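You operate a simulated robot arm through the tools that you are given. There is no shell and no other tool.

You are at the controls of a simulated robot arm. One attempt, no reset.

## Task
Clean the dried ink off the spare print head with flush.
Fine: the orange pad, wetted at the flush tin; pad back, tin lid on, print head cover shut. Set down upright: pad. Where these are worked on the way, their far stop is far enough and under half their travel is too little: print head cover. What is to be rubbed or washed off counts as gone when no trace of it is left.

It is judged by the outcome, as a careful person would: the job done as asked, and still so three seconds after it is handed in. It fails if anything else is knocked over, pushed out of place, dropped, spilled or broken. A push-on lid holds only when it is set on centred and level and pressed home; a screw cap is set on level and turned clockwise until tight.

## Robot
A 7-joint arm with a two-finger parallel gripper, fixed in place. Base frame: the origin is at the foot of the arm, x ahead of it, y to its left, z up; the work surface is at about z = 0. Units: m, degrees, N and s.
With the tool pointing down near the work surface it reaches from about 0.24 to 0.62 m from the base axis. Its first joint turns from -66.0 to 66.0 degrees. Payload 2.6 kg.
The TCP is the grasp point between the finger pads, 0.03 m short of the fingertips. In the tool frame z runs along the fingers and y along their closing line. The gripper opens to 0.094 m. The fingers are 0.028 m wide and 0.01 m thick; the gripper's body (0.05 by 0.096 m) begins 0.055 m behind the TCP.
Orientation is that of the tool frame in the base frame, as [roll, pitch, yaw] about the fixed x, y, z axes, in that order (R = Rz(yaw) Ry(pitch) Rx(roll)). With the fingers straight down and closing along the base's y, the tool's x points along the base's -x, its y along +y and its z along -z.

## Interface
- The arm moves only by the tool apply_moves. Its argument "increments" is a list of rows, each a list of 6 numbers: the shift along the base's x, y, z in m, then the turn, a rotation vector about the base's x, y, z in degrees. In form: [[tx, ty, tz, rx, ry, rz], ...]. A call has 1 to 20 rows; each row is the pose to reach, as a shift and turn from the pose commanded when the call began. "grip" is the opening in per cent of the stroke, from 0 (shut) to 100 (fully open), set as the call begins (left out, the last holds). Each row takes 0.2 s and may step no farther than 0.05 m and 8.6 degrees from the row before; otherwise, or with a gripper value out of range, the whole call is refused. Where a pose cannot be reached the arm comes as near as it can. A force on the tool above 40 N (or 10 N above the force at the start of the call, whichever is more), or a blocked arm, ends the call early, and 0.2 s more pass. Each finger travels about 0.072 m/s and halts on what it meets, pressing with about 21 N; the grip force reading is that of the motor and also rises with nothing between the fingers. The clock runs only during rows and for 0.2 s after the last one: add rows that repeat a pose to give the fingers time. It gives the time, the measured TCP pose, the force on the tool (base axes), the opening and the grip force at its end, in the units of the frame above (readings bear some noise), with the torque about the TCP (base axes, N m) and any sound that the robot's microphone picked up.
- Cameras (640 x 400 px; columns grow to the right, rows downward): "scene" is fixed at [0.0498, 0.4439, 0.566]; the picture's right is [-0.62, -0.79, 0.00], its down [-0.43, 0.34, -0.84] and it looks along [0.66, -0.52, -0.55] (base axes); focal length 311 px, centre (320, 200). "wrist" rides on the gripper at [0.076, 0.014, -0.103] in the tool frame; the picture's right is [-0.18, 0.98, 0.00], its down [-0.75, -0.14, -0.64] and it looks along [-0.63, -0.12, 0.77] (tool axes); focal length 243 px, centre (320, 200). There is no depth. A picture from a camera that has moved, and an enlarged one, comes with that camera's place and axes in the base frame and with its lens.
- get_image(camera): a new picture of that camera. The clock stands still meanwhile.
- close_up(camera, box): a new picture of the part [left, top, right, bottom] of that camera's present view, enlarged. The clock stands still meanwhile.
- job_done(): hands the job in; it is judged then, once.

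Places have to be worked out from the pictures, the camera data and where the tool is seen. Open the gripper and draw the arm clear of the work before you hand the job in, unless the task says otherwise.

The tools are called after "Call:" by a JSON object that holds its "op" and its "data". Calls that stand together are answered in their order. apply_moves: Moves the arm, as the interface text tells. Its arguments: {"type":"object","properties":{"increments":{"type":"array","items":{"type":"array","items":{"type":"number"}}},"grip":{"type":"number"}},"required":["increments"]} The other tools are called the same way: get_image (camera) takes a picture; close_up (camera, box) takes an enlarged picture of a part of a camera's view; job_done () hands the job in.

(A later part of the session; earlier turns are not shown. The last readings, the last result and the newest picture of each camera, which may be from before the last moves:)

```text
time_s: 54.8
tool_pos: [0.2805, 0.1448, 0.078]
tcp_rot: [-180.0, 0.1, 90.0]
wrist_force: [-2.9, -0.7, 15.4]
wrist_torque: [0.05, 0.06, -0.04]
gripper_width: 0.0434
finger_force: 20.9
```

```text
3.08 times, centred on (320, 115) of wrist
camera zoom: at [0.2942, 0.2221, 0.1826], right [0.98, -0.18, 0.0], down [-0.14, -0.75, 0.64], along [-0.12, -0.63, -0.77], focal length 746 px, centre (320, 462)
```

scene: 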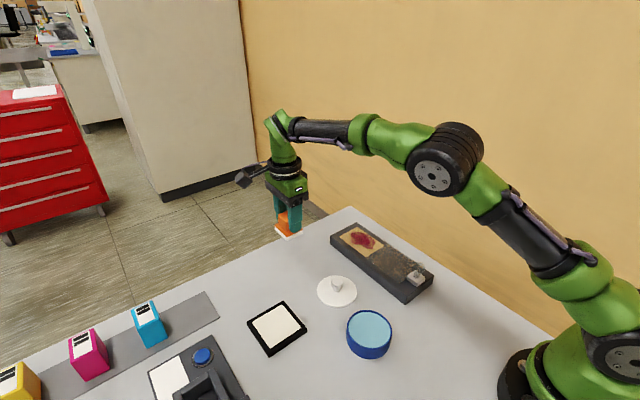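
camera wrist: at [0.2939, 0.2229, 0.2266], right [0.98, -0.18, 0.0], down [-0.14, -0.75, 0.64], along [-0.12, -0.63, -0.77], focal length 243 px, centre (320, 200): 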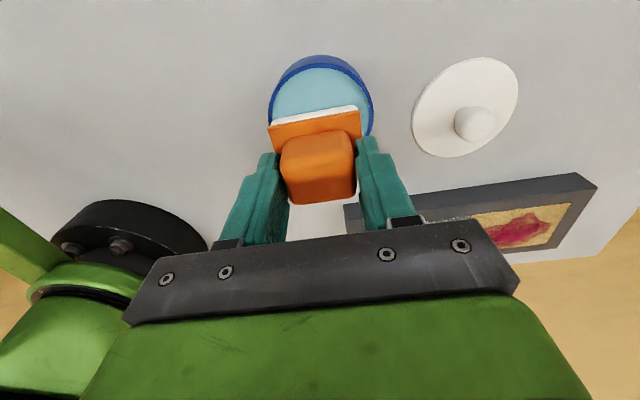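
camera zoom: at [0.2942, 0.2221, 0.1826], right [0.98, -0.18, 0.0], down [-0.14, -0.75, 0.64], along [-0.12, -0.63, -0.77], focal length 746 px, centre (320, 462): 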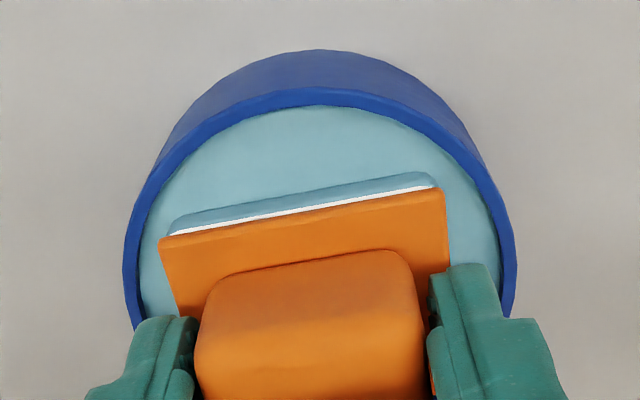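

The sole has turned teal, so it's wetted; the 15 N force is the pad bottoming on the liquid. I'll lift it straight out and pause over the tin so it can drip.

Call:
{"op": "apply_moves", "data": {"increments": [[0, 0, 0.002, 0, 0, 0], [0, 0, 0.005, 0, 0, 0], [0, 0, 0.009, 0, 0, 0], [0, 0, 0.014, 0, 0, 0], [0, 0, 0.02, 0, 0, 0], [0, 0, 0.03, 0, 0, 0], [0, 0, 0.03, 0, 0, 0], [0, 0, 0.03, 0, 0, 0], [0, 0, 0.03, 0, 0, 0], [0, 0, 0.05, 0, 0, 0], [0, 0, 0.08, 0, 0, 0], [0, 0, 0.08, 0, 0, 0]]}}

Call:
{"op": "get_image", "data": {"camera": "scene"}}

Call:
{"op": "close_up", "data": {"camera": "scene", "box": [325, 220, 445, 330]}}

```text
time_s: 57.4
tool_pos: [0.2807, 0.1436, 0.1604]
tcp_rot: [-179.8, -0.1, 90.0]
wrist_force: [-0.1, -1.2, -1.6]
wrist_torque: [-0.02, 0.03, -0.01]
gripper_width: 0.0434
finger_force: 20.8
```

```text
taken
```

scene: 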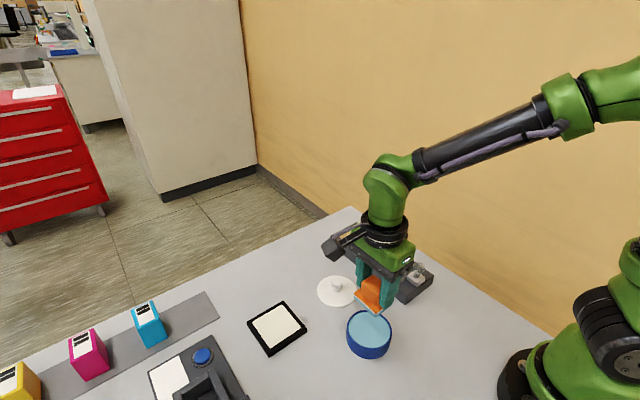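

```text
3.64 times, centred on (385, 275) of scene
camera zoom: at [0.0498, 0.4439, 0.566], right [-0.62, -0.79, 0.0], down [-0.43, 0.34, -0.84], along [0.66, -0.52, -0.55], focal length 1131 px, centre (84, -73)
```

zoom: 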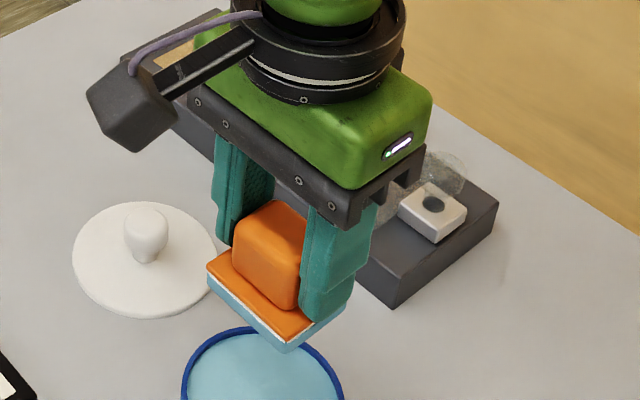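

The pad is wet and the tin hasn't moved. I'll carry it over the ink window, centred near (0.477, −0.033).

Call:
{"op": "apply_moves", "data": {"increments": [[0.02, -0.02, 0, 0, 0, 0], [0.045, -0.045, 0, 0, 0, 0], [0.075, -0.07, 0, 0, 0, 0], [0.105, -0.095, 0, 0, 0, 0], [0.135, -0.12, 0, 0, 0, 0], [0.165, -0.15, 0, 0, 0, 0], [0.185, -0.17, -0.01, 0, 0, 0], [0.197, -0.18, -0.03, 0, 0, 0], [0.197, -0.18, -0.055, 0, 0, 0], [0.197, -0.18, -0.065, 0, 0, 0], [0.197, -0.18, -0.065, 0, 0, 0]]}}

Call:
{"op": "get_image", "data": {"camera": "wrist"}}

Call:
{"op": "close_up", "data": {"camera": "scene", "box": [310, 180, 430, 280]}}

```text
time_s: 59.8
tool_pos: [0.4763, -0.0344, 0.0948]
tcp_rot: [-179.9, 0.1, 89.9]
wrist_force: [0.3, 0.3, 0.2]
wrist_torque: [0.0, -0.03, -0.04]
gripper_width: 0.0434
finger_force: 21.7
```

```text
taken
camera wrist: at [0.491, 0.0412, 0.197], right [0.98, -0.18, 0.0], down [-0.14, -0.75, 0.64], along [-0.12, -0.63, -0.77], focal length 243 px, centre (320, 200)
```

wrist: 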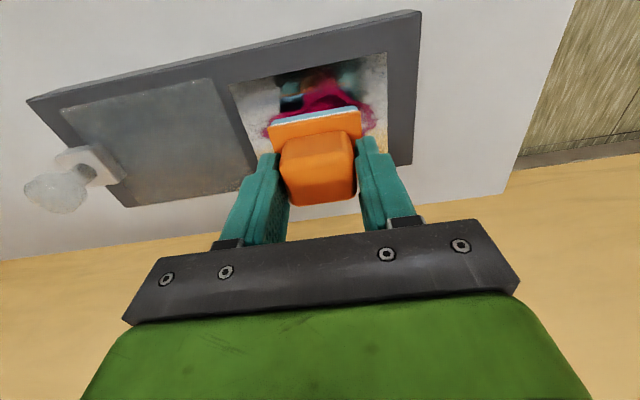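

```text
4.00 times, centred on (370, 230) of scene
camera zoom: at [0.0498, 0.4439, 0.566], right [-0.62, -0.79, 0.0], down [-0.43, 0.34, -0.84], along [0.66, -0.52, -0.55], focal length 1245 px, centre (120, 80)
```

zoom: 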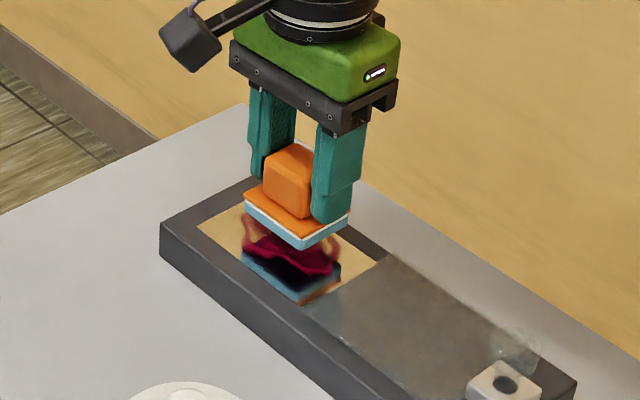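

The plate is shiny and the pad is above the stain. I'll lower it toward the surface in small steps.

Call:
{"op": "apply_moves", "data": {"increments": [[0, 0, -0.004, 0, 0, 0], [0, 0, -0.008, 0, 0, 0], [0, 0, -0.011, 0, 0, 0], [0, 0, -0.013, 0, 0, 0], [0, 0, -0.015, 0, 0, 0], [0, 0, -0.015, 0, 0, 0]]}}

Call:
{"op": "close_up", "data": {"camera": "scene", "box": [320, 190, 420, 280]}}

```text
time_s: 61.2
tool_pos: [0.4758, -0.0368, 0.0788]
tcp_rot: [-179.9, 0.0, 90.0]
wrist_force: [-0.4, 0.3, -0.1]
wrist_torque: [-0.01, -0.02, 0.0]
gripper_width: 0.0432
finger_force: 21.4
```

```text
4.44 times, centred on (370, 235) of scene
camera zoom: at [0.0498, 0.4439, 0.566], right [-0.62, -0.79, 0.0], down [-0.43, 0.34, -0.84], along [0.66, -0.52, -0.55], focal length 1383 px, centre (98, 44)
```

zoom: 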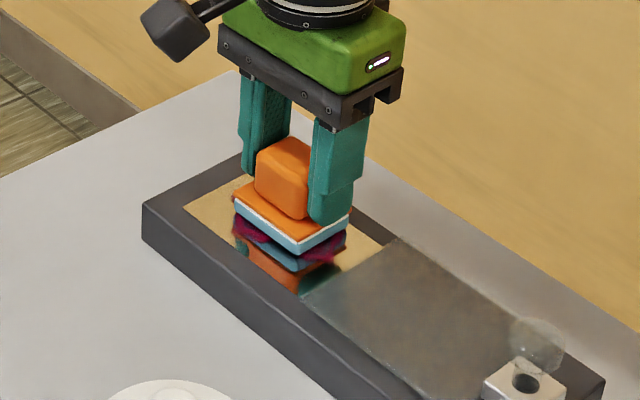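

There's still a small gap to the reflection. I'll continue 1 mm at a time until contact.

Call:
{"op": "apply_moves", "data": {"increments": [[0, 0, -0.001, 0, 0, 0], [0, 0, -0.002, 0, 0, 0], [0, 0, -0.003, 0, 0, 0], [0, 0, -0.004, 0, 0, 0], [0, 0, -0.004, 0, 0, 0]]}}

Call:
{"op": "close_up", "data": {"camera": "scene", "box": [320, 190, 420, 280]}}

```text
time_s: 62.4
tool_pos: [0.4769, -0.0359, 0.0758]
tcp_rot: [179.9, 0.0, 90.1]
wrist_force: [-3.1, -0.3, 16.6]
wrist_torque: [-0.02, 0.06, 0.0]
gripper_width: 0.0435
finger_force: 20.7
```

```text
4.44 times, centred on (370, 235) of scene
camera zoom: at [0.0497, 0.4439, 0.566], right [-0.62, -0.79, 0.0], down [-0.43, 0.34, -0.84], along [0.66, -0.52, -0.55], focal length 1383 px, centre (98, 44)
```

zoom: 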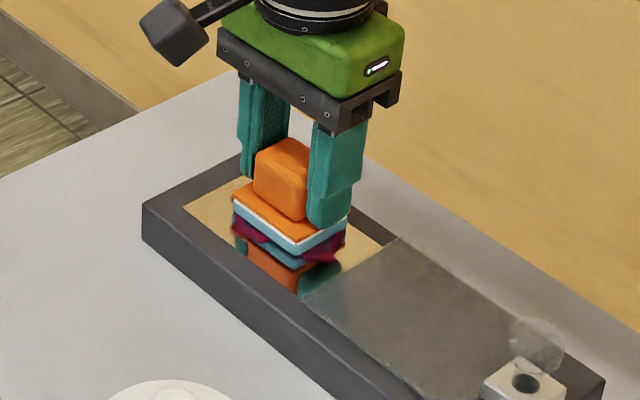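

Contact is made at about 17 N with TCP z ≈ 0.075. I'll start wiping with a loop that covers the whole stain while staying inside the window.

Call:
{"op": "apply_moves", "data": {"increments": [[-0.008, 0, 0, 0, 0, 0], [-0.017, 0, 0, 0, 0, 0], [-0.017, 0.007, 0, 0, 0, 0], [-0.017, 0.013, 0, 0, 0, 0], [-0.005, 0.013, 0, 0, 0, 0], [0.008, 0.013, 0, 0, 0, 0], [0.02, 0.013, 0, 0, 0, 0], [0.02, 0.002, 0, 0, 0, 0], [0.02, -0.009, 0, 0, 0, 0], [0.008, -0.009, 0, 0, 0, 0], [-0.005, -0.009, 0, 0, 0, 0], [-0.017, -0.009, 0, 0, 0, 0], [-0.017, 0.002, 0, 0, 0, 0], [-0.005, 0.002, 0, 0, 0, 0], [0.008, 0.002, 0, 0, 0, 0], [0.02, 0.002, 0, 0, 0, 0], [0.008, 0.002, 0, 0, 0, 0], [0, 0, 0, 0, 0, 0]]}}

Call:
{"op": "close_up", "data": {"camera": "scene", "box": [320, 190, 420, 280]}}

Call:
{"op": "get_image", "data": {"camera": "wrist"}}

```text
time_s: 66.2
tool_pos: [0.4785, -0.0342, 0.0764]
tcp_rot: [179.9, 0.0, 90.1]
wrist_force: [6.1, 2.2, 16.7]
wrist_torque: [0.04, -0.04, -0.02]
gripper_width: 0.0434
finger_force: 21.0
```

```text
4.44 times, centred on (370, 235) of scene
camera zoom: at [0.0497, 0.4439, 0.566], right [-0.62, -0.79, 0.0], down [-0.43, 0.34, -0.84], along [0.66, -0.52, -0.55], focal length 1383 px, centre (98, 44)
```

zoom: 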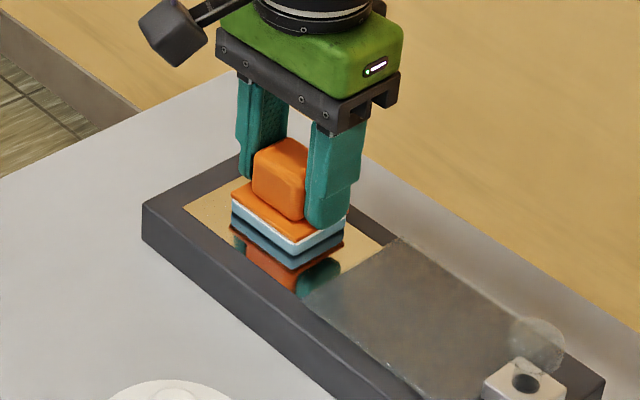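

```text
taken
camera wrist: at [0.4915, 0.042, 0.1786], right [0.98, -0.18, 0.0], down [-0.14, -0.75, 0.64], along [-0.12, -0.63, -0.77], focal length 243 px, centre (320, 200)
```

wrist: 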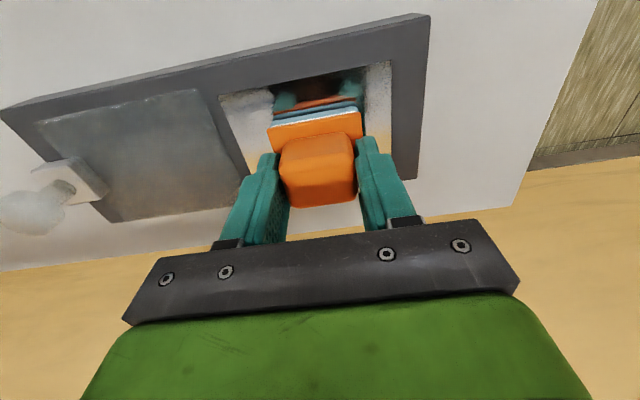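

The visible ink around the pad is gone. I'll lift the pad and shift it aside to inspect the plate.

Call:
{"op": "apply_moves", "data": {"increments": [[0, 0, 0.005, 0, 0, 0], [0, 0, 0.02, 0, 0, 0], [0, 0, 0.045, 0, 0, 0], [0, 0.03, 0.07, 0, 0, 0], [0, 0.07, 0.08, 0, 0, 0], [0, 0.1, 0.08, 0, 0, 0], [0, 0.1, 0.08, 0, 0, 0]]}}

Call:
{"op": "close_up", "data": {"camera": "wrist", "box": [240, 120, 440, 240]}}

Call:
{"op": "close_up", "data": {"camera": "scene", "box": [320, 205, 420, 285]}}

Call:
{"op": "get_image", "data": {"camera": "wrist"}}

```text
time_s: 67.8
tool_pos: [0.4767, 0.0651, 0.1558]
tcp_rot: [-180.0, 0.2, 89.9]
wrist_force: [1.0, 0.6, -1.0]
wrist_torque: [0.0, -0.01, 0.01]
gripper_width: 0.0433
finger_force: 20.4
```

```text
3.20 times, centred on (340, 180) of wrist
camera zoom: at [0.491, 0.1413, 0.2581], right [0.98, -0.18, 0.0], down [-0.14, -0.75, 0.64], along [-0.12, -0.63, -0.77], focal length 776 px, centre (256, 264)
```

zoom: 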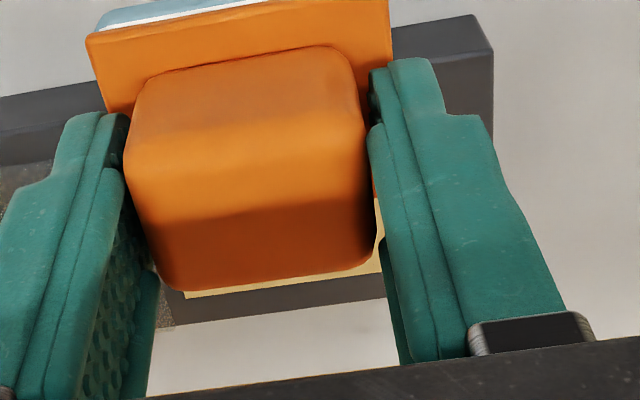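

```text
5.00 times, centred on (370, 245) of scene
camera zoom: at [0.0498, 0.4439, 0.566], right [-0.62, -0.79, 0.0], down [-0.43, 0.34, -0.84], along [0.66, -0.52, -0.55], focal length 1556 px, centre (70, -25)
```

zoom: 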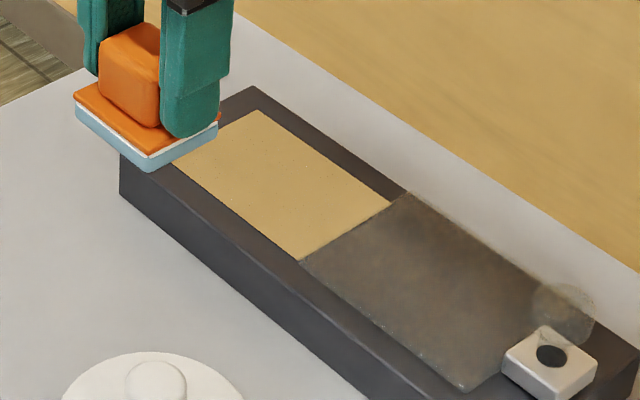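

```text
taken
camera wrist: at [0.491, 0.1413, 0.2581], right [0.98, -0.18, 0.0], down [-0.14, -0.75, 0.64], along [-0.12, -0.63, -0.77], focal length 243 px, centre (320, 200)
```

wrist: 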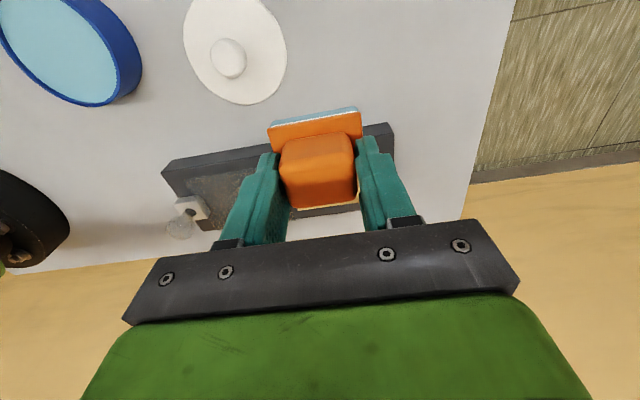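

The plate looks clean. I'll zoom in tightly for faint traces, after moving the pad further from the view.

Call:
{"op": "apply_moves", "data": {"increments": [[0.01, 0.03, 0, 0, 0, 0], [0.02, 0.06, 0, 0, 0, 0], [0.02, 0.06, 0, 0, 0, 0]]}}

Call:
{"op": "close_up", "data": {"camera": "scene", "box": [340, 222, 390, 258]}}

Call:
{"op": "close_up", "data": {"camera": "wrist", "box": [220, 180, 420, 260]}}

```text
time_s: 68.6
tool_pos: [0.4971, 0.1247, 0.1545]
tcp_rot: [-179.9, -0.1, 90.0]
wrist_force: [-0.2, 0.0, -0.6]
wrist_torque: [-0.02, 0.03, 0.02]
gripper_width: 0.0433
finger_force: 21.1
```

```text
11.11 times, centred on (365, 240) of scene
camera zoom: at [0.0498, 0.4439, 0.566], right [-0.62, -0.79, 0.0], down [-0.43, 0.34, -0.84], along [0.66, -0.52, -0.55], focal length 3457 px, centre (-180, -244)
```

zoom: 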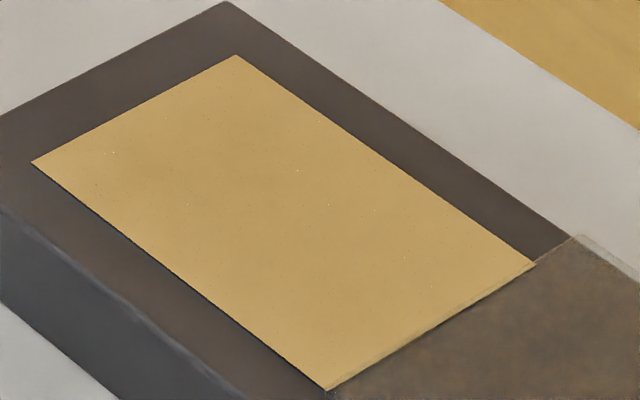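

```text
3.20 times, centred on (320, 220) of wrist
camera zoom: at [0.511, 0.2021, 0.2574], right [0.98, -0.18, 0.0], down [-0.14, -0.75, 0.64], along [-0.12, -0.63, -0.77], focal length 776 px, centre (320, 136)
```

zoom: 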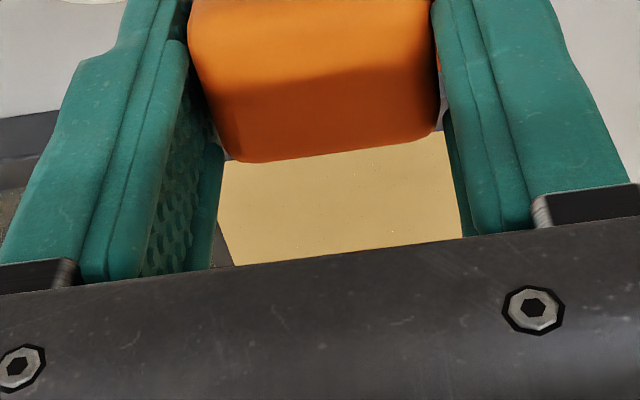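

The plate shows no ink at high zoom. A second light pass is cheap insurance against an invisible film, so I'll go back and wipe the window once more.

Call:
{"op": "apply_moves", "data": {"increments": [[-0.01, -0.04, 0, 0, 0, 0], [-0.02, -0.08, 0, 0, 0, 0], [-0.02, -0.12, 0, 0, 0, 0], [-0.02, -0.15, -0.02, 0, 0, 0], [-0.02, -0.16, -0.05, 0, 0, 0], [-0.02, -0.16, -0.07, 0, 0, 0], [-0.02, -0.16, -0.077, 0, 0, 0], [-0.02, -0.16, -0.079, 0, 0, 0], [-0.02, -0.16, -0.08, 0, 0, 0], [-0.02, -0.16, -0.08, 0, 0, 0]]}}

Call:
{"op": "apply_moves", "data": {"increments": [[-0.01, 0, 0, 0, 0, 0], [-0.02, 0, 0, 0, 0, 0], [-0.02, 0.008, 0, 0, 0, 0], [-0.02, 0.015, 0, 0, 0, 0], [-0.008, 0.015, 0, 0, 0, 0], [0.008, 0.015, 0, 0, 0, 0], [0.022, 0.015, 0, 0, 0, 0], [0.022, 0.006, 0, 0, 0, 0], [0.008, 0.006, 0, 0, 0, 0], [-0.008, 0.006, 0, 0, 0, 0], [-0.02, 0.006, 0, 0, 0, 0], [-0.02, -0.003, 0, 0, 0, 0], [-0.008, -0.003, 0, 0, 0, 0], [0.008, -0.003, 0, 0, 0, 0], [0.022, -0.003, 0, 0, 0, 0], [0.022, -0.01, 0, 0, 0, 0], [0.008, -0.01, 0, 0, 0, 0], [-0.008, -0.01, 0, 0, 0, 0], [-0.02, -0.01, 0, 0, 0, 0], [-0.008, 0, 0, 0, 0, 0]]}}

Call:
{"op": "close_up", "data": {"camera": "scene", "box": [320, 190, 420, 280]}}

```text
time_s: 70.8
tool_pos: [0.4784, -0.0349, 0.076]
tcp_rot: [-180.0, 0.0, 90.0]
wrist_force: [-3.7, 1.0, 11.8]
wrist_torque: [0.02, 0.14, -0.03]
gripper_width: 0.0434
finger_force: 20.6
```

```text
time_s: 75.0
tool_pos: [0.4683, -0.0375, 0.0745]
tcp_rot: [-180.0, 0.2, 89.9]
wrist_force: [-9.8, -7.4, 31.4]
wrist_torque: [-0.04, 0.24, 0.04]
gripper_width: 0.0434
finger_force: 20.9
```

```text
4.44 times, centred on (370, 235) of scene
camera zoom: at [0.0496, 0.4439, 0.566], right [-0.62, -0.79, 0.0], down [-0.43, 0.34, -0.84], along [0.66, -0.52, -0.55], focal length 1383 px, centre (98, 44)
```

zoom: 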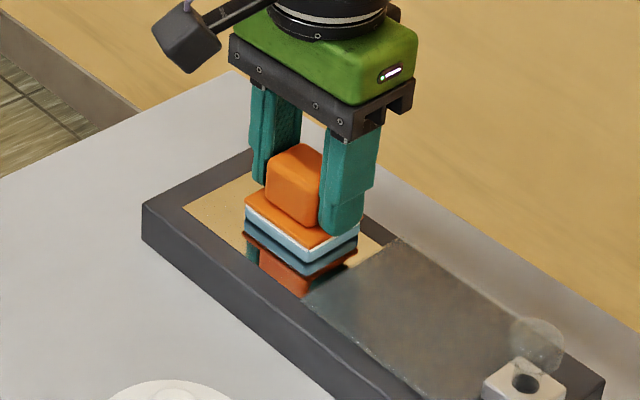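

The second pass is complete. I'll lift off and check both the plate and the pad's position in the grip.

Call:
{"op": "apply_moves", "data": {"increments": [[0, 0, 0.003, 0, 0, 0], [0, 0, 0.015, 0, 0, 0], [0, 0, 0.04, 0, 0, 0], [0.01, 0.03, 0.07, 0, 0, 0], [0.03, 0.07, 0.08, 0, 0, 0], [0.05, 0.11, 0.08, 0, 0, 0], [0.065, 0.15, 0.08, 0, 0, 0], [0.0702, 0.188, 0.08, 0, 0, 0], [0.0702, 0.188, 0.08, 0, 0, 0]]}}

Call:
{"op": "close_up", "data": {"camera": "scene", "box": [340, 222, 390, 258]}}

Call:
{"op": "close_up", "data": {"camera": "wrist", "box": [220, 60, 420, 240]}}

Call:
{"op": "get_image", "data": {"camera": "scene"}}

```text
time_s: 77.0
tool_pos: [0.538, 0.1544, 0.1565]
tcp_rot: [-179.9, -0.1, 89.9]
wrist_force: [0.3, 0.5, -0.8]
wrist_torque: [0.0, -0.01, 0.0]
gripper_width: 0.0434
finger_force: 20.9
```

```text
11.11 times, centred on (365, 240) of scene
camera zoom: at [0.0498, 0.4439, 0.566], right [-0.62, -0.79, 0.0], down [-0.43, 0.34, -0.84], along [0.66, -0.52, -0.55], focal length 3457 px, centre (-180, -244)
```

zoom: 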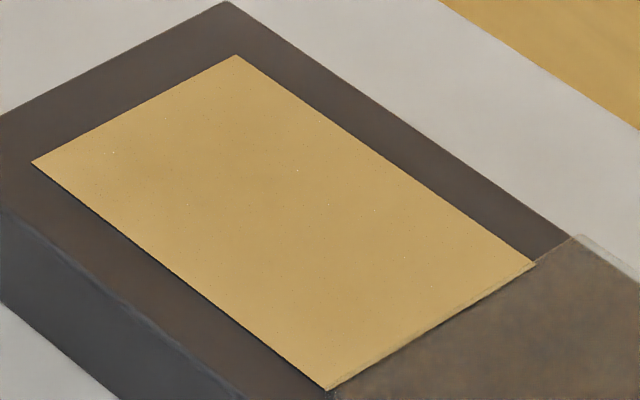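

```text
2.22 times, centred on (320, 150) of wrist
camera zoom: at [0.5521, 0.2303, 0.2583], right [0.98, -0.18, 0.0], down [-0.14, -0.75, 0.64], along [-0.12, -0.63, -0.77], focal length 539 px, centre (320, 311)
```

zoom: 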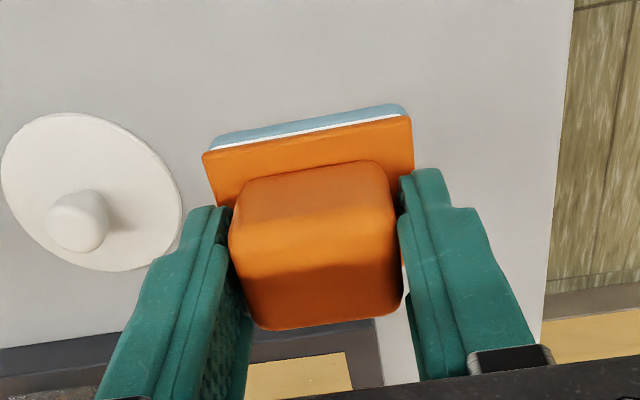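

```text
taken
```

scene: 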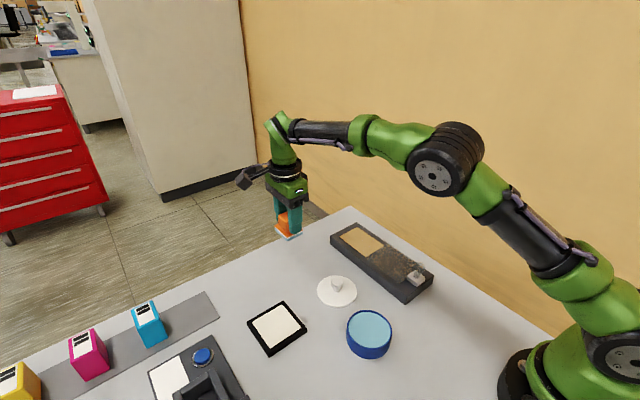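

The plate is spotless; the same specks appear in both pictures, so they are surface texture. The pad sits about 2 mm higher in the grip, otherwise unchanged. I'll lower it onto its original spot.

Call:
{"op": "apply_moves", "data": {"increments": [[0, 0.0003, -0.03, 0, 0, 0], [0, 0.0003, -0.06, 0, 0, 0], [0, 0.0003, -0.08, 0, 0, 0], [0, 0.0003, -0.092, 0, 0, 0], [0, 0.0003, -0.099, 0, 0, 0], [0, 0.0003, -0.103, 0, 0, 0], [0, 0.0003, -0.103, 0, 0, 0]]}}

Call:
{"op": "close_up", "data": {"camera": "scene", "box": [250, 210, 340, 290]}}

```text
time_s: 78.6
tool_pos: [0.5389, 0.1549, 0.0512]
tcp_rot: [-179.8, 0.0, 89.9]
wrist_force: [1.0, -0.4, -0.2]
wrist_torque: [0.01, 0.0, 0.01]
gripper_width: 0.0436
finger_force: 21.0
```

```text
5.00 times, centred on (295, 250) of scene
camera zoom: at [0.0498, 0.4439, 0.566], right [-0.62, -0.79, 0.0], down [-0.43, 0.34, -0.84], along [0.66, -0.52, -0.55], focal length 1556 px, centre (445, -50)
```

zoom: 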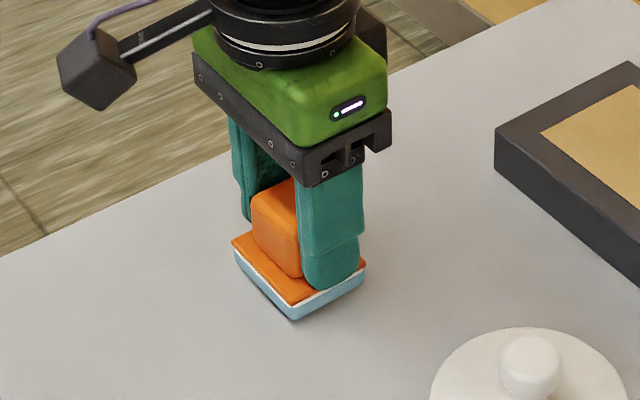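

The sole is about 3–4 mm above the table. I'll lower it 1 mm at a time to contact.

Call:
{"op": "apply_moves", "data": {"increments": [[0, 0, -0.001, 0, 0, 0], [0, 0, -0.002, 0, 0, 0], [0, 0, -0.003, 0, 0, 0], [0, 0, -0.004, 0, 0, 0], [0, 0, -0.004, 0, 0, 0]]}}

Call:
{"op": "close_up", "data": {"camera": "scene", "box": [250, 210, 340, 290]}}

```text
time_s: 79.8
tool_pos: [0.5386, 0.1535, 0.048]
tcp_rot: [-179.9, -0.1, 90.0]
wrist_force: [-0.7, -1.1, -0.8]
wrist_torque: [-0.02, 0.01, 0.0]
gripper_width: 0.0434
finger_force: 20.8
```

```text
5.00 times, centred on (295, 250) of scene
camera zoom: at [0.0498, 0.4439, 0.566], right [-0.62, -0.79, 0.0], down [-0.43, 0.34, -0.84], along [0.66, -0.52, -0.55], focal length 1556 px, centre (445, -50)
```

zoom: 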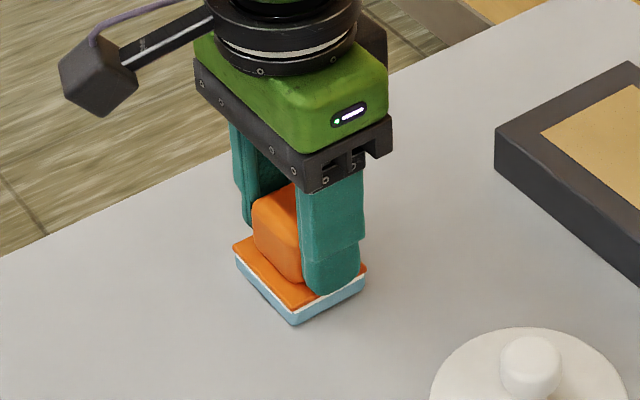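

Call:
{"op": "apply_moves", "data": {"increments": [[0, 0, -0.001, 0, 0, 0], [0, 0, -0.002, 0, 0, 0], [0, 0, -0.002, 0, 0, 0]]}}

Call:
{"op": "close_up", "data": {"camera": "scene", "box": [250, 210, 340, 290]}}

```text
time_s: 80.6
tool_pos: [0.5392, 0.1526, 0.0462]
tcp_rot: [-179.9, 0.1, 90.0]
wrist_force: [0.0, -0.3, 1.0]
wrist_torque: [0.0, -0.05, 0.03]
gripper_width: 0.0433
finger_force: 20.9
```

```text
5.00 times, centred on (295, 250) of scene
camera zoom: at [0.0498, 0.4439, 0.566], right [-0.62, -0.79, 0.0], down [-0.43, 0.34, -0.84], along [0.66, -0.52, -0.55], focal length 1556 px, centre (445, -50)
```

zoom: 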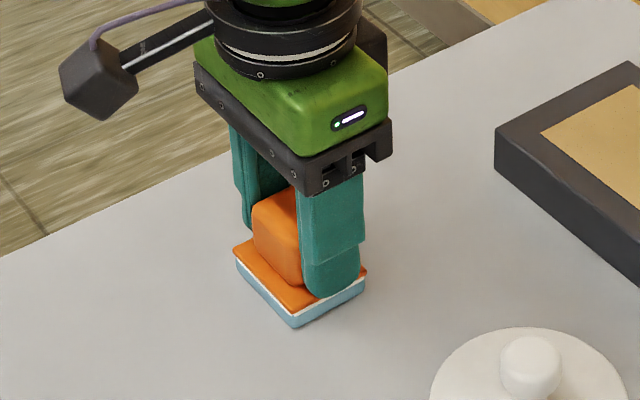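

The sole corner is back where it was in the picture. One more millimetre will confirm contact.

Call:
{"op": "apply_moves", "data": {"increments": [[0, 0, -0.001, 0, 0, 0], [0, 0, -0.001, 0, 0, 0]]}}

```text
time_s: 81.2
tool_pos: [0.5396, 0.1529, 0.0455]
tcp_rot: [180.0, -0.1, 89.9]
wrist_force: [-2.5, -1.5, 10.5]
wrist_torque: [-0.04, 0.12, -0.03]
gripper_width: 0.0432
finger_force: 21.1
```

Contact is firm at 10 N, so the pad is sitting on the table. I'll ease up 1 mm, open, and rise.

Call:
{"op": "apply_moves", "data": {"increments": [[0, 0, 0.001, 0, 0, 0], [0, 0, 0.001, 0, 0, 0]]}}

Call:
{"op": "apply_moves", "data": {"increments": [[0, 0, 0, 0, 0, 0], [0, 0, 0.001, 0, 0, 0], [0, 0, 0.001, 0, 0, 0], [0, 0, 0.01, 0, 0, 0], [0, 0, 0.03, 0, 0, 0], [0, 0, 0.06, 0, 0, 0], [0, 0, 0.1, 0, 0, 0], [0, 0, 0.1, 0, 0, 0]], "grip": 65}}

Call:
{"op": "close_up", "data": {"camera": "scene", "box": [250, 210, 340, 290]}}

Call:
{"op": "close_up", "data": {"camera": "wrist", "box": [220, 60, 420, 240]}}

```text
time_s: 81.8
tool_pos: [0.5391, 0.1531, 0.0453]
tcp_rot: [-179.9, 0.1, 90.0]
wrist_force: [1.5, 0.8, 4.6]
wrist_torque: [0.06, -0.14, 0.01]
gripper_width: 0.0435
finger_force: 21.6
```

```text
time_s: 83.6
tool_pos: [0.5376, 0.1524, 0.1466]
tcp_rot: [-179.9, 0.1, 90.1]
wrist_force: [0.1, -0.7, 0.5]
wrist_torque: [-0.03, 0.02, 0.03]
gripper_width: 0.0611
finger_force: 0.1
```

```text
5.00 times, centred on (295, 250) of scene
camera zoom: at [0.0498, 0.4439, 0.566], right [-0.62, -0.79, 0.0], down [-0.43, 0.34, -0.84], along [0.66, -0.52, -0.55], focal length 1556 px, centre (445, -50)
```

zoom: 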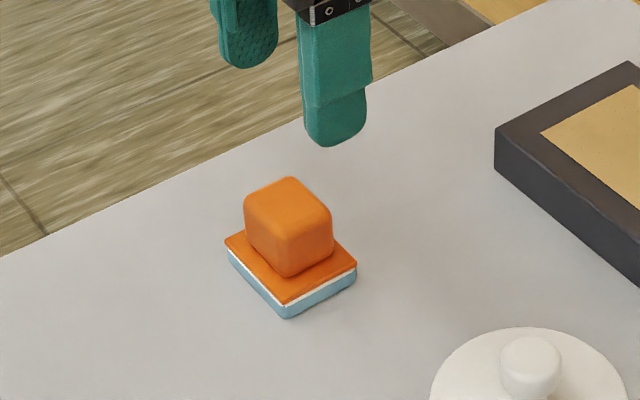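

```text
2.22 times, centred on (320, 150) of wrist
camera zoom: at [0.5532, 0.229, 0.2487], right [0.98, -0.18, 0.0], down [-0.14, -0.75, 0.64], along [-0.12, -0.63, -0.77], focal length 539 px, centre (320, 311)
```

zoom: 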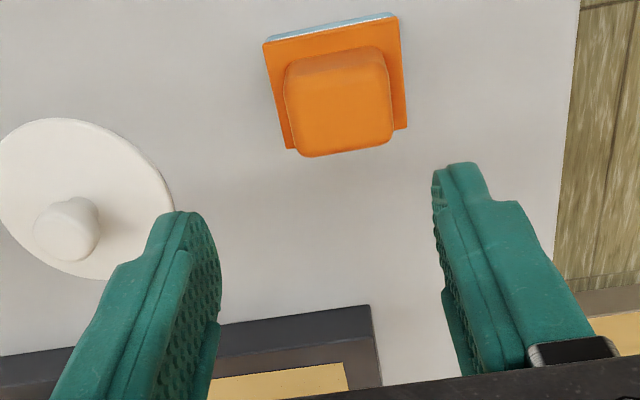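

Opening the fingers dragged the pad about 8–9 mm toward +x, because a fingertip caught on its plate. It's upright, but I'll put it back exactly. I'll re-grip a little higher on the handle, clear of the plate.

Call:
{"op": "apply_moves", "data": {"increments": [[0.0081, -0.0005, -0.03, 0, 0, 0], [0.0081, -0.0005, -0.06, 0, 0, 0], [0.0081, -0.0005, -0.08, 0, 0, 0], [0.0081, -0.0005, -0.09, 0, 0, 0], [0.0081, -0.0005, -0.0935, 0, 0, 0], [0.0081, -0.0005, -0.0935, 0, 0, 0]], "grip": 65}}

Call:
{"op": "close_up", "data": {"camera": "wrist", "box": [220, 60, 420, 240]}}

Call:
{"op": "close_up", "data": {"camera": "scene", "box": [250, 210, 340, 290]}}

```text
time_s: 85.0
tool_pos: [0.5468, 0.1526, 0.0532]
tcp_rot: [-180.0, 0.1, 90.0]
wrist_force: [0.3, -0.8, 0.6]
wrist_torque: [-0.01, 0.0, 0.03]
gripper_width: 0.0611
finger_force: 0.2
```

```text
2.22 times, centred on (320, 150) of wrist
camera zoom: at [0.5615, 0.2293, 0.1548], right [0.98, -0.18, 0.0], down [-0.14, -0.75, 0.64], along [-0.12, -0.63, -0.77], focal length 539 px, centre (320, 311)
```

zoom: 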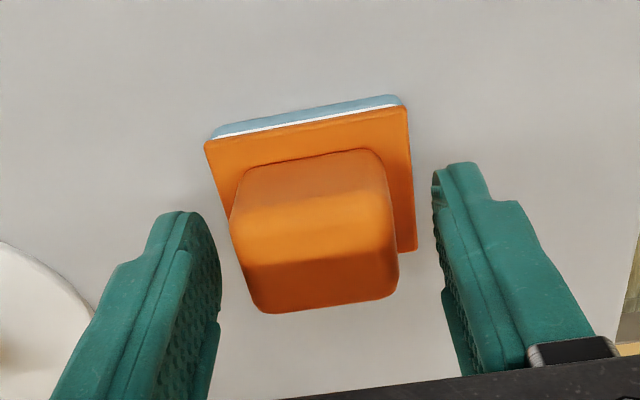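

```text
5.00 times, centred on (295, 250) of scene
camera zoom: at [0.0498, 0.4439, 0.566], right [-0.62, -0.79, 0.0], down [-0.43, 0.34, -0.84], along [0.66, -0.52, -0.55], focal length 1556 px, centre (445, -50)
```

zoom: 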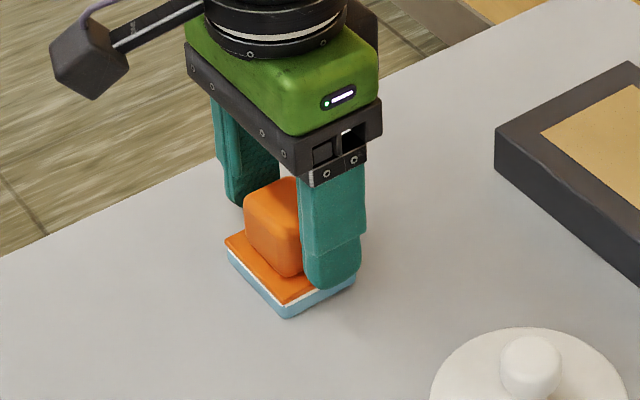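

Call:
{"op": "apply_moves", "data": {"increments": [[-0.0012, 0, 0, 0, 0, 0], [-0.0012, 0, 0, 0, 0, 0]]}}

Call:
{"op": "apply_moves", "data": {"increments": [[0, 0, 0, 0, 0, 0], [0, 0, 0, 0, 0, 0], [0, 0, 0, 0, 0, 0]], "grip": 10}}

Call:
{"op": "apply_moves", "data": {"increments": [[0, 0, 0.002, 0, 0, 0], [0, 0, 0.004, 0, 0, 0], [-0.003, 0, 0.005, 0, 0, 0], [-0.0069, 0.001, 0.005, 0, 0, 0], [-0.0069, 0.001, 0.005, 0, 0, 0]]}}

Call:
{"op": "close_up", "data": {"camera": "scene", "box": [250, 210, 340, 290]}}

Call:
{"op": "close_up", "data": {"camera": "wrist", "box": [220, 60, 420, 240]}}

```text
time_s: 85.6
tool_pos: [0.546, 0.1537, 0.053]
tcp_rot: [-179.8, -0.1, 90.1]
wrist_force: [0.4, 0.1, 0.8]
wrist_torque: [0.01, 0.0, 0.02]
gripper_width: 0.0608
finger_force: 0.1
```

```text
time_s: 86.4
tool_pos: [0.5449, 0.1533, 0.0523]
tcp_rot: [-179.9, 0.0, 90.0]
wrist_force: [-0.6, 0.7, 3.7]
wrist_torque: [0.07, 0.06, 0.0]
gripper_width: 0.0392
finger_force: 21.1
```

```text
time_s: 87.6
tool_pos: [0.5395, 0.1546, 0.056]
tcp_rot: [-179.8, 0.0, 90.0]
wrist_force: [-0.5, -0.1, -0.8]
wrist_torque: [0.01, -0.01, 0.01]
gripper_width: 0.0392
finger_force: 20.6
```

```text
5.00 times, centred on (295, 250) of scene
camera zoom: at [0.0498, 0.4439, 0.566], right [-0.62, -0.79, 0.0], down [-0.43, 0.34, -0.84], along [0.66, -0.52, -0.55], focal length 1556 px, centre (445, -50)
```

zoom: 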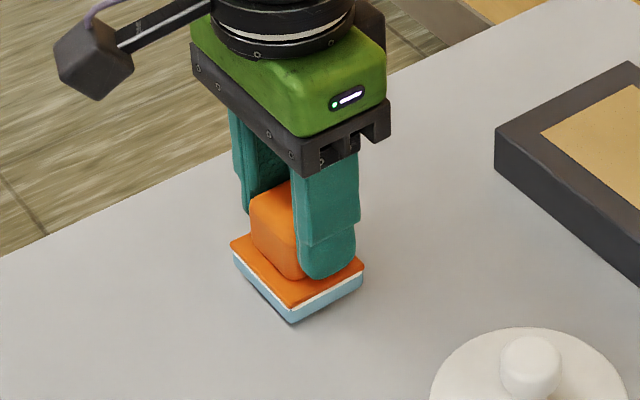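

```text
2.22 times, centred on (320, 150) of wrist
camera zoom: at [0.5531, 0.2306, 0.1602], right [0.98, -0.18, 0.0], down [-0.14, -0.75, 0.64], along [-0.12, -0.63, -0.77], focal length 539 px, centre (320, 311)
```

zoom: 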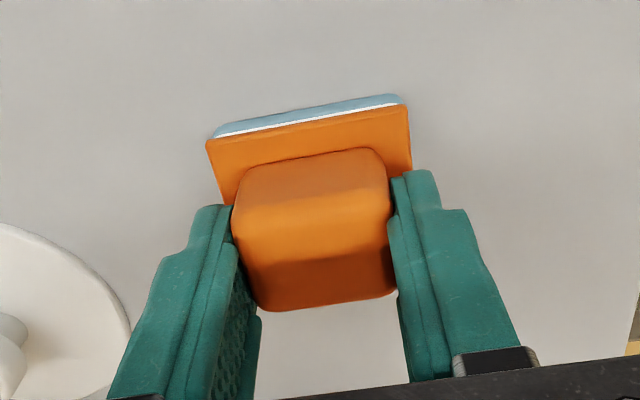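

The re-grip is cleaner at 39 mm and clear of the plate, and the pad is back over its original spot. I'll lower it to contact.

Call:
{"op": "apply_moves", "data": {"increments": [[0, 0, -0.002, 0, 0, 0], [0, 0, -0.0035, 0, 0, 0], [0, 0, -0.0045, 0, 0, 0], [0, 0, -0.0045, 0, 0, 0]]}}

Call:
{"op": "close_up", "data": {"camera": "scene", "box": [250, 210, 340, 290]}}

```text
time_s: 88.6
tool_pos: [0.5394, 0.1546, 0.0534]
tcp_rot: [180.0, 0.0, 90.1]
wrist_force: [0.0, 0.2, -0.3]
wrist_torque: [0.04, -0.02, -0.02]
gripper_width: 0.0391
finger_force: 21.3
```

```text
5.00 times, centred on (295, 250) of scene
camera zoom: at [0.0498, 0.4439, 0.566], right [-0.62, -0.79, 0.0], down [-0.43, 0.34, -0.84], along [0.66, -0.52, -0.55], focal length 1556 px, centre (445, -50)
```

zoom: 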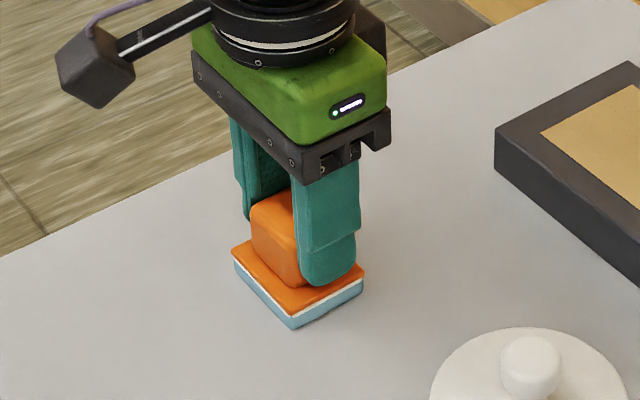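

The pad is in its original place in the picture. I'll lower to light contact, then release.

Call:
{"op": "apply_moves", "data": {"increments": [[0, 0, -0.0005, 0, 0, 0], [0, 0, -0.0005, 0, 0, 0]]}}

Call:
{"op": "apply_moves", "data": {"increments": [[0, 0, 0, 0, 0, 0], [0, 0, 0, 0, 0, 0], [0, 0, 0, 0, 0, 0], [0, 0, 0.01, 0, 0, 0], [0, 0, 0.03, 0, 0, 0], [0, 0, 0.06, 0, 0, 0], [0, 0, 0.1, 0, 0, 0], [0, 0, 0.1, 0, 0, 0]], "grip": 65}}

Call:
{"op": "close_up", "data": {"camera": "scene", "box": [250, 210, 340, 290]}}

Call:
{"op": "get_image", "data": {"camera": "scene"}}

```text
time_s: 89.2
tool_pos: [0.5395, 0.154, 0.054]
tcp_rot: [-179.9, 0.0, 90.0]
wrist_force: [-1.1, -1.0, 2.2]
wrist_torque: [0.03, 0.07, 0.01]
gripper_width: 0.0387
finger_force: 21.1
```

```text
time_s: 91.0
tool_pos: [0.5395, 0.1546, 0.1535]
tcp_rot: [-180.0, 0.1, 90.0]
wrist_force: [0.6, 0.4, 0.9]
wrist_torque: [-0.03, 0.02, -0.01]
gripper_width: 0.061
finger_force: 0.0
```

```text
5.00 times, centred on (295, 250) of scene
camera zoom: at [0.0498, 0.4439, 0.566], right [-0.62, -0.79, 0.0], down [-0.43, 0.34, -0.84], along [0.66, -0.52, -0.55], focal length 1556 px, centre (445, -50)
```

zoom: 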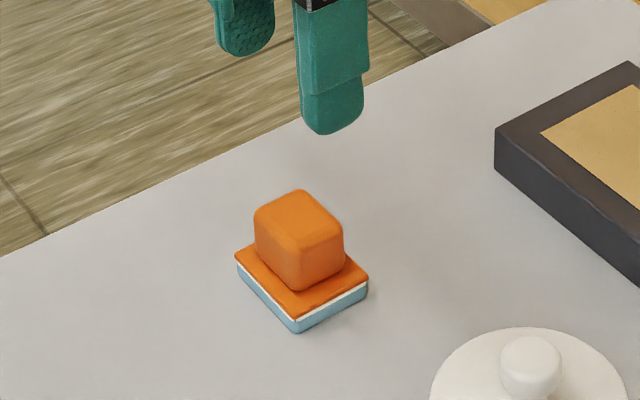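

```text
taken
```

scene: 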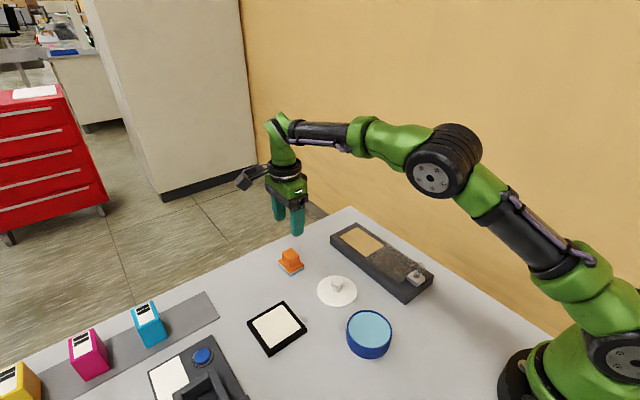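

The pad is upright and within a few mm of its original spot, so I'll leave it there. Now for the lid: I'll move above its knob to regrasp it.

Call:
{"op": "apply_moves", "data": {"increments": [[-0.03, -0.01, 0, 0, 0, 0], [-0.065, -0.02, 0, 0, 0, 0], [-0.1, -0.03, -0.01, 0, 0, 0], [-0.125, -0.037, -0.03, 0, 0, 0], [-0.1307, -0.038, -0.045, 0, 0, 0], [-0.1307, -0.038, -0.045, 0, 0, 0]], "grip": 60}}

Call:
{"op": "close_up", "data": {"camera": "wrist", "box": [220, 60, 420, 240]}}

Call:
{"op": "get_image", "data": {"camera": "wrist"}}

```text
time_s: 92.4
tool_pos: [0.4081, 0.1172, 0.108]
tcp_rot: [-179.9, 0.0, 90.1]
wrist_force: [0.6, -0.5, 0.5]
wrist_torque: [-0.02, 0.03, -0.01]
gripper_width: 0.0566
finger_force: 0.0
```

```text
2.22 times, centred on (320, 150) of wrist
camera zoom: at [0.4222, 0.1937, 0.2104], right [0.98, -0.18, 0.0], down [-0.14, -0.75, 0.64], along [-0.12, -0.63, -0.77], focal length 539 px, centre (320, 311)
```

zoom: 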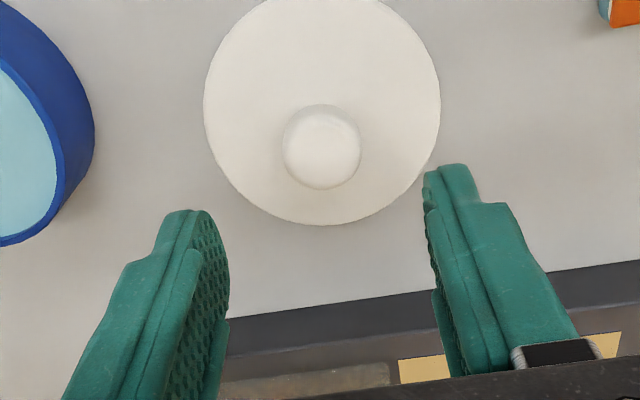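

```text
taken
camera wrist: at [0.4222, 0.1937, 0.2104], right [0.98, -0.18, 0.0], down [-0.14, -0.75, 0.64], along [-0.12, -0.63, -0.77], focal length 243 px, centre (320, 200)
```

wrist: 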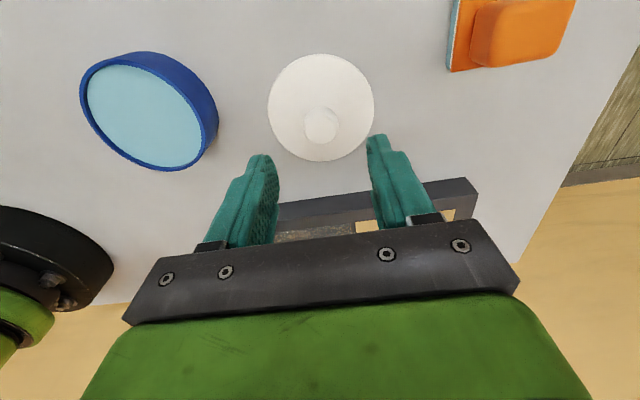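

The knob is centred under the tool to within about 1 mm. I'll descend to the same relative grip height used before.

Call:
{"op": "apply_moves", "data": {"increments": [[0, -0.001, -0.02, 0, 0, 0], [0, -0.001, -0.04, 0, 0, 0], [0, -0.001, -0.055, 0, 0, 0], [0, -0.001, -0.061, 0, 0, 0], [0, -0.001, -0.0645, 0, 0, 0], [0, -0.001, -0.0645, 0, 0, 0]]}}

Call:
{"op": "apply_moves", "data": {"increments": [[0, 0, 0, 0, 0, 0], [0, 0, 0, 0, 0, 0], [0, 0, 0, 0, 0, 0], [0, 0, 0, 0, 0, 0]], "grip": 0}}

Call:
{"op": "close_up", "data": {"camera": "wrist", "box": [220, 60, 420, 240]}}

Call:
{"op": "close_up", "data": {"camera": "scene", "box": [300, 255, 380, 320]}}

```text
time_s: 93.8
tool_pos: [0.4083, 0.1152, 0.0424]
tcp_rot: [-179.9, 0.0, 90.0]
wrist_force: [0.5, 0.5, 0.4]
wrist_torque: [-0.02, -0.02, 0.01]
gripper_width: 0.0565
finger_force: 0.0
```

```text
time_s: 94.8
tool_pos: [0.409, 0.1162, 0.0442]
tcp_rot: [-179.9, 0.0, 90.0]
wrist_force: [-0.3, 0.9, 0.7]
wrist_torque: [-0.01, 0.0, 0.02]
gripper_width: 0.0269
finger_force: 21.1
```

```text
2.22 times, centred on (320, 150) of wrist
camera zoom: at [0.4228, 0.1921, 0.1457], right [0.98, -0.18, 0.0], down [-0.14, -0.75, 0.64], along [-0.12, -0.63, -0.77], focal length 539 px, centre (320, 311)
```

zoom: 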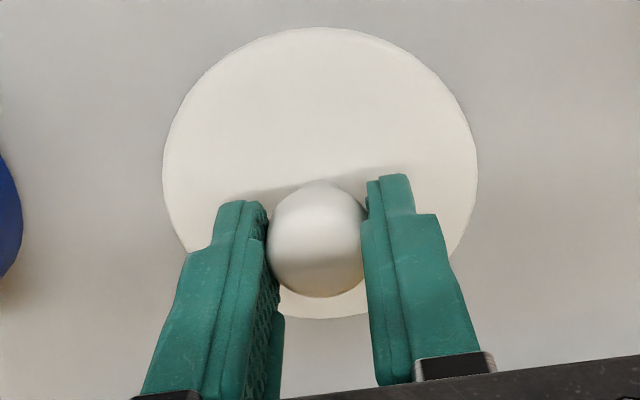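

```text
6.15 times, centred on (340, 288) of scene
camera zoom: at [0.0498, 0.4439, 0.566], right [-0.62, -0.79, 0.0], down [-0.43, 0.34, -0.84], along [0.66, -0.52, -0.55], focal length 1915 px, centre (197, -338)
```

zoom: 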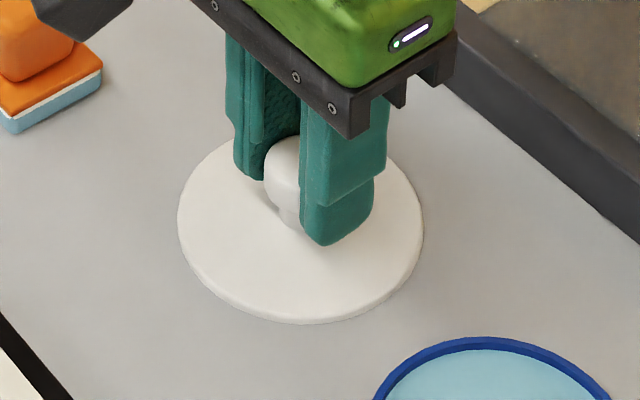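

The lid is gripped as before. I'll lift it gently and carry it back above the tin at about (0.280, 0.145).

Call:
{"op": "apply_moves", "data": {"increments": [[0, 0, 0.002, 0, 0, 0], [0, 0, 0.005, 0, 0, 0], [0, 0, 0.01, 0, 0, 0], [0, 0, 0.025, 0, 0, 0], [0, 0, 0.045, 0, 0, 0], [0, 0, 0.065, 0, 0, 0], [0, 0, 0.085, 0, 0, 0], [-0.015, 0.004, 0.09, 0, 0, 0], [-0.035, 0.008, 0.09, 0, 0, 0], [-0.055, 0.012, 0.09, 0, 0, 0], [-0.075, 0.016, 0.09, 0, 0, 0], [-0.095, 0.022, 0.09, 0, 0, 0], [-0.115, 0.027, 0.085, 0, 0, 0], [-0.1285, 0.03, 0.075, 0, 0, 0], [-0.1285, 0.03, 0.06, 0, 0, 0], [-0.1285, 0.03, 0.052, 0, 0, 0], [-0.1285, 0.03, 0.052, 0, 0, 0]]}}

Call:
{"op": "close_up", "data": {"camera": "wrist", "box": [220, 40, 420, 220]}}

Call:
{"op": "close_up", "data": {"camera": "scene", "box": [310, 260, 430, 370]}}

```text
time_s: 98.4
tool_pos: [0.2798, 0.1444, 0.0945]
tcp_rot: [-179.9, 0.0, 90.0]
wrist_force: [0.0, 0.4, -0.8]
wrist_torque: [0.0, 0.0, -0.01]
gripper_width: 0.0267
finger_force: 21.3
```

```text
2.22 times, centred on (320, 130) of wrist
camera zoom: at [0.2938, 0.2214, 0.197], right [0.98, -0.18, 0.0], down [-0.14, -0.75, 0.64], along [-0.12, -0.63, -0.77], focal length 539 px, centre (320, 356)
```

zoom: 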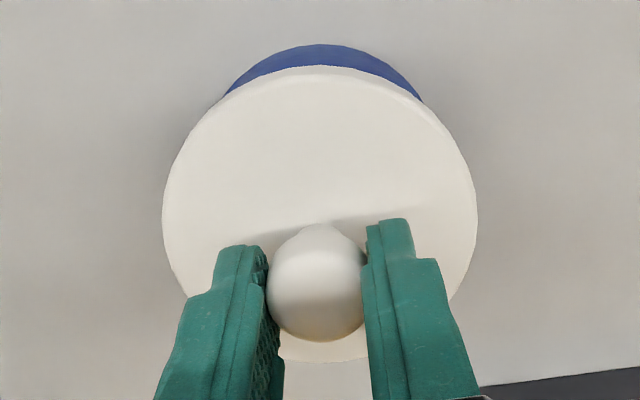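

```text
3.64 times, centred on (370, 315) of scene
camera zoom: at [0.0498, 0.4439, 0.566], right [-0.62, -0.79, 0.0], down [-0.43, 0.34, -0.84], along [0.66, -0.52, -0.55], focal length 1131 px, centre (138, -218)
```

zoom: 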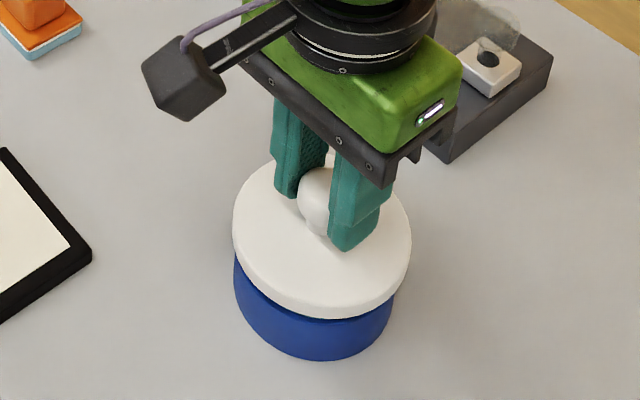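

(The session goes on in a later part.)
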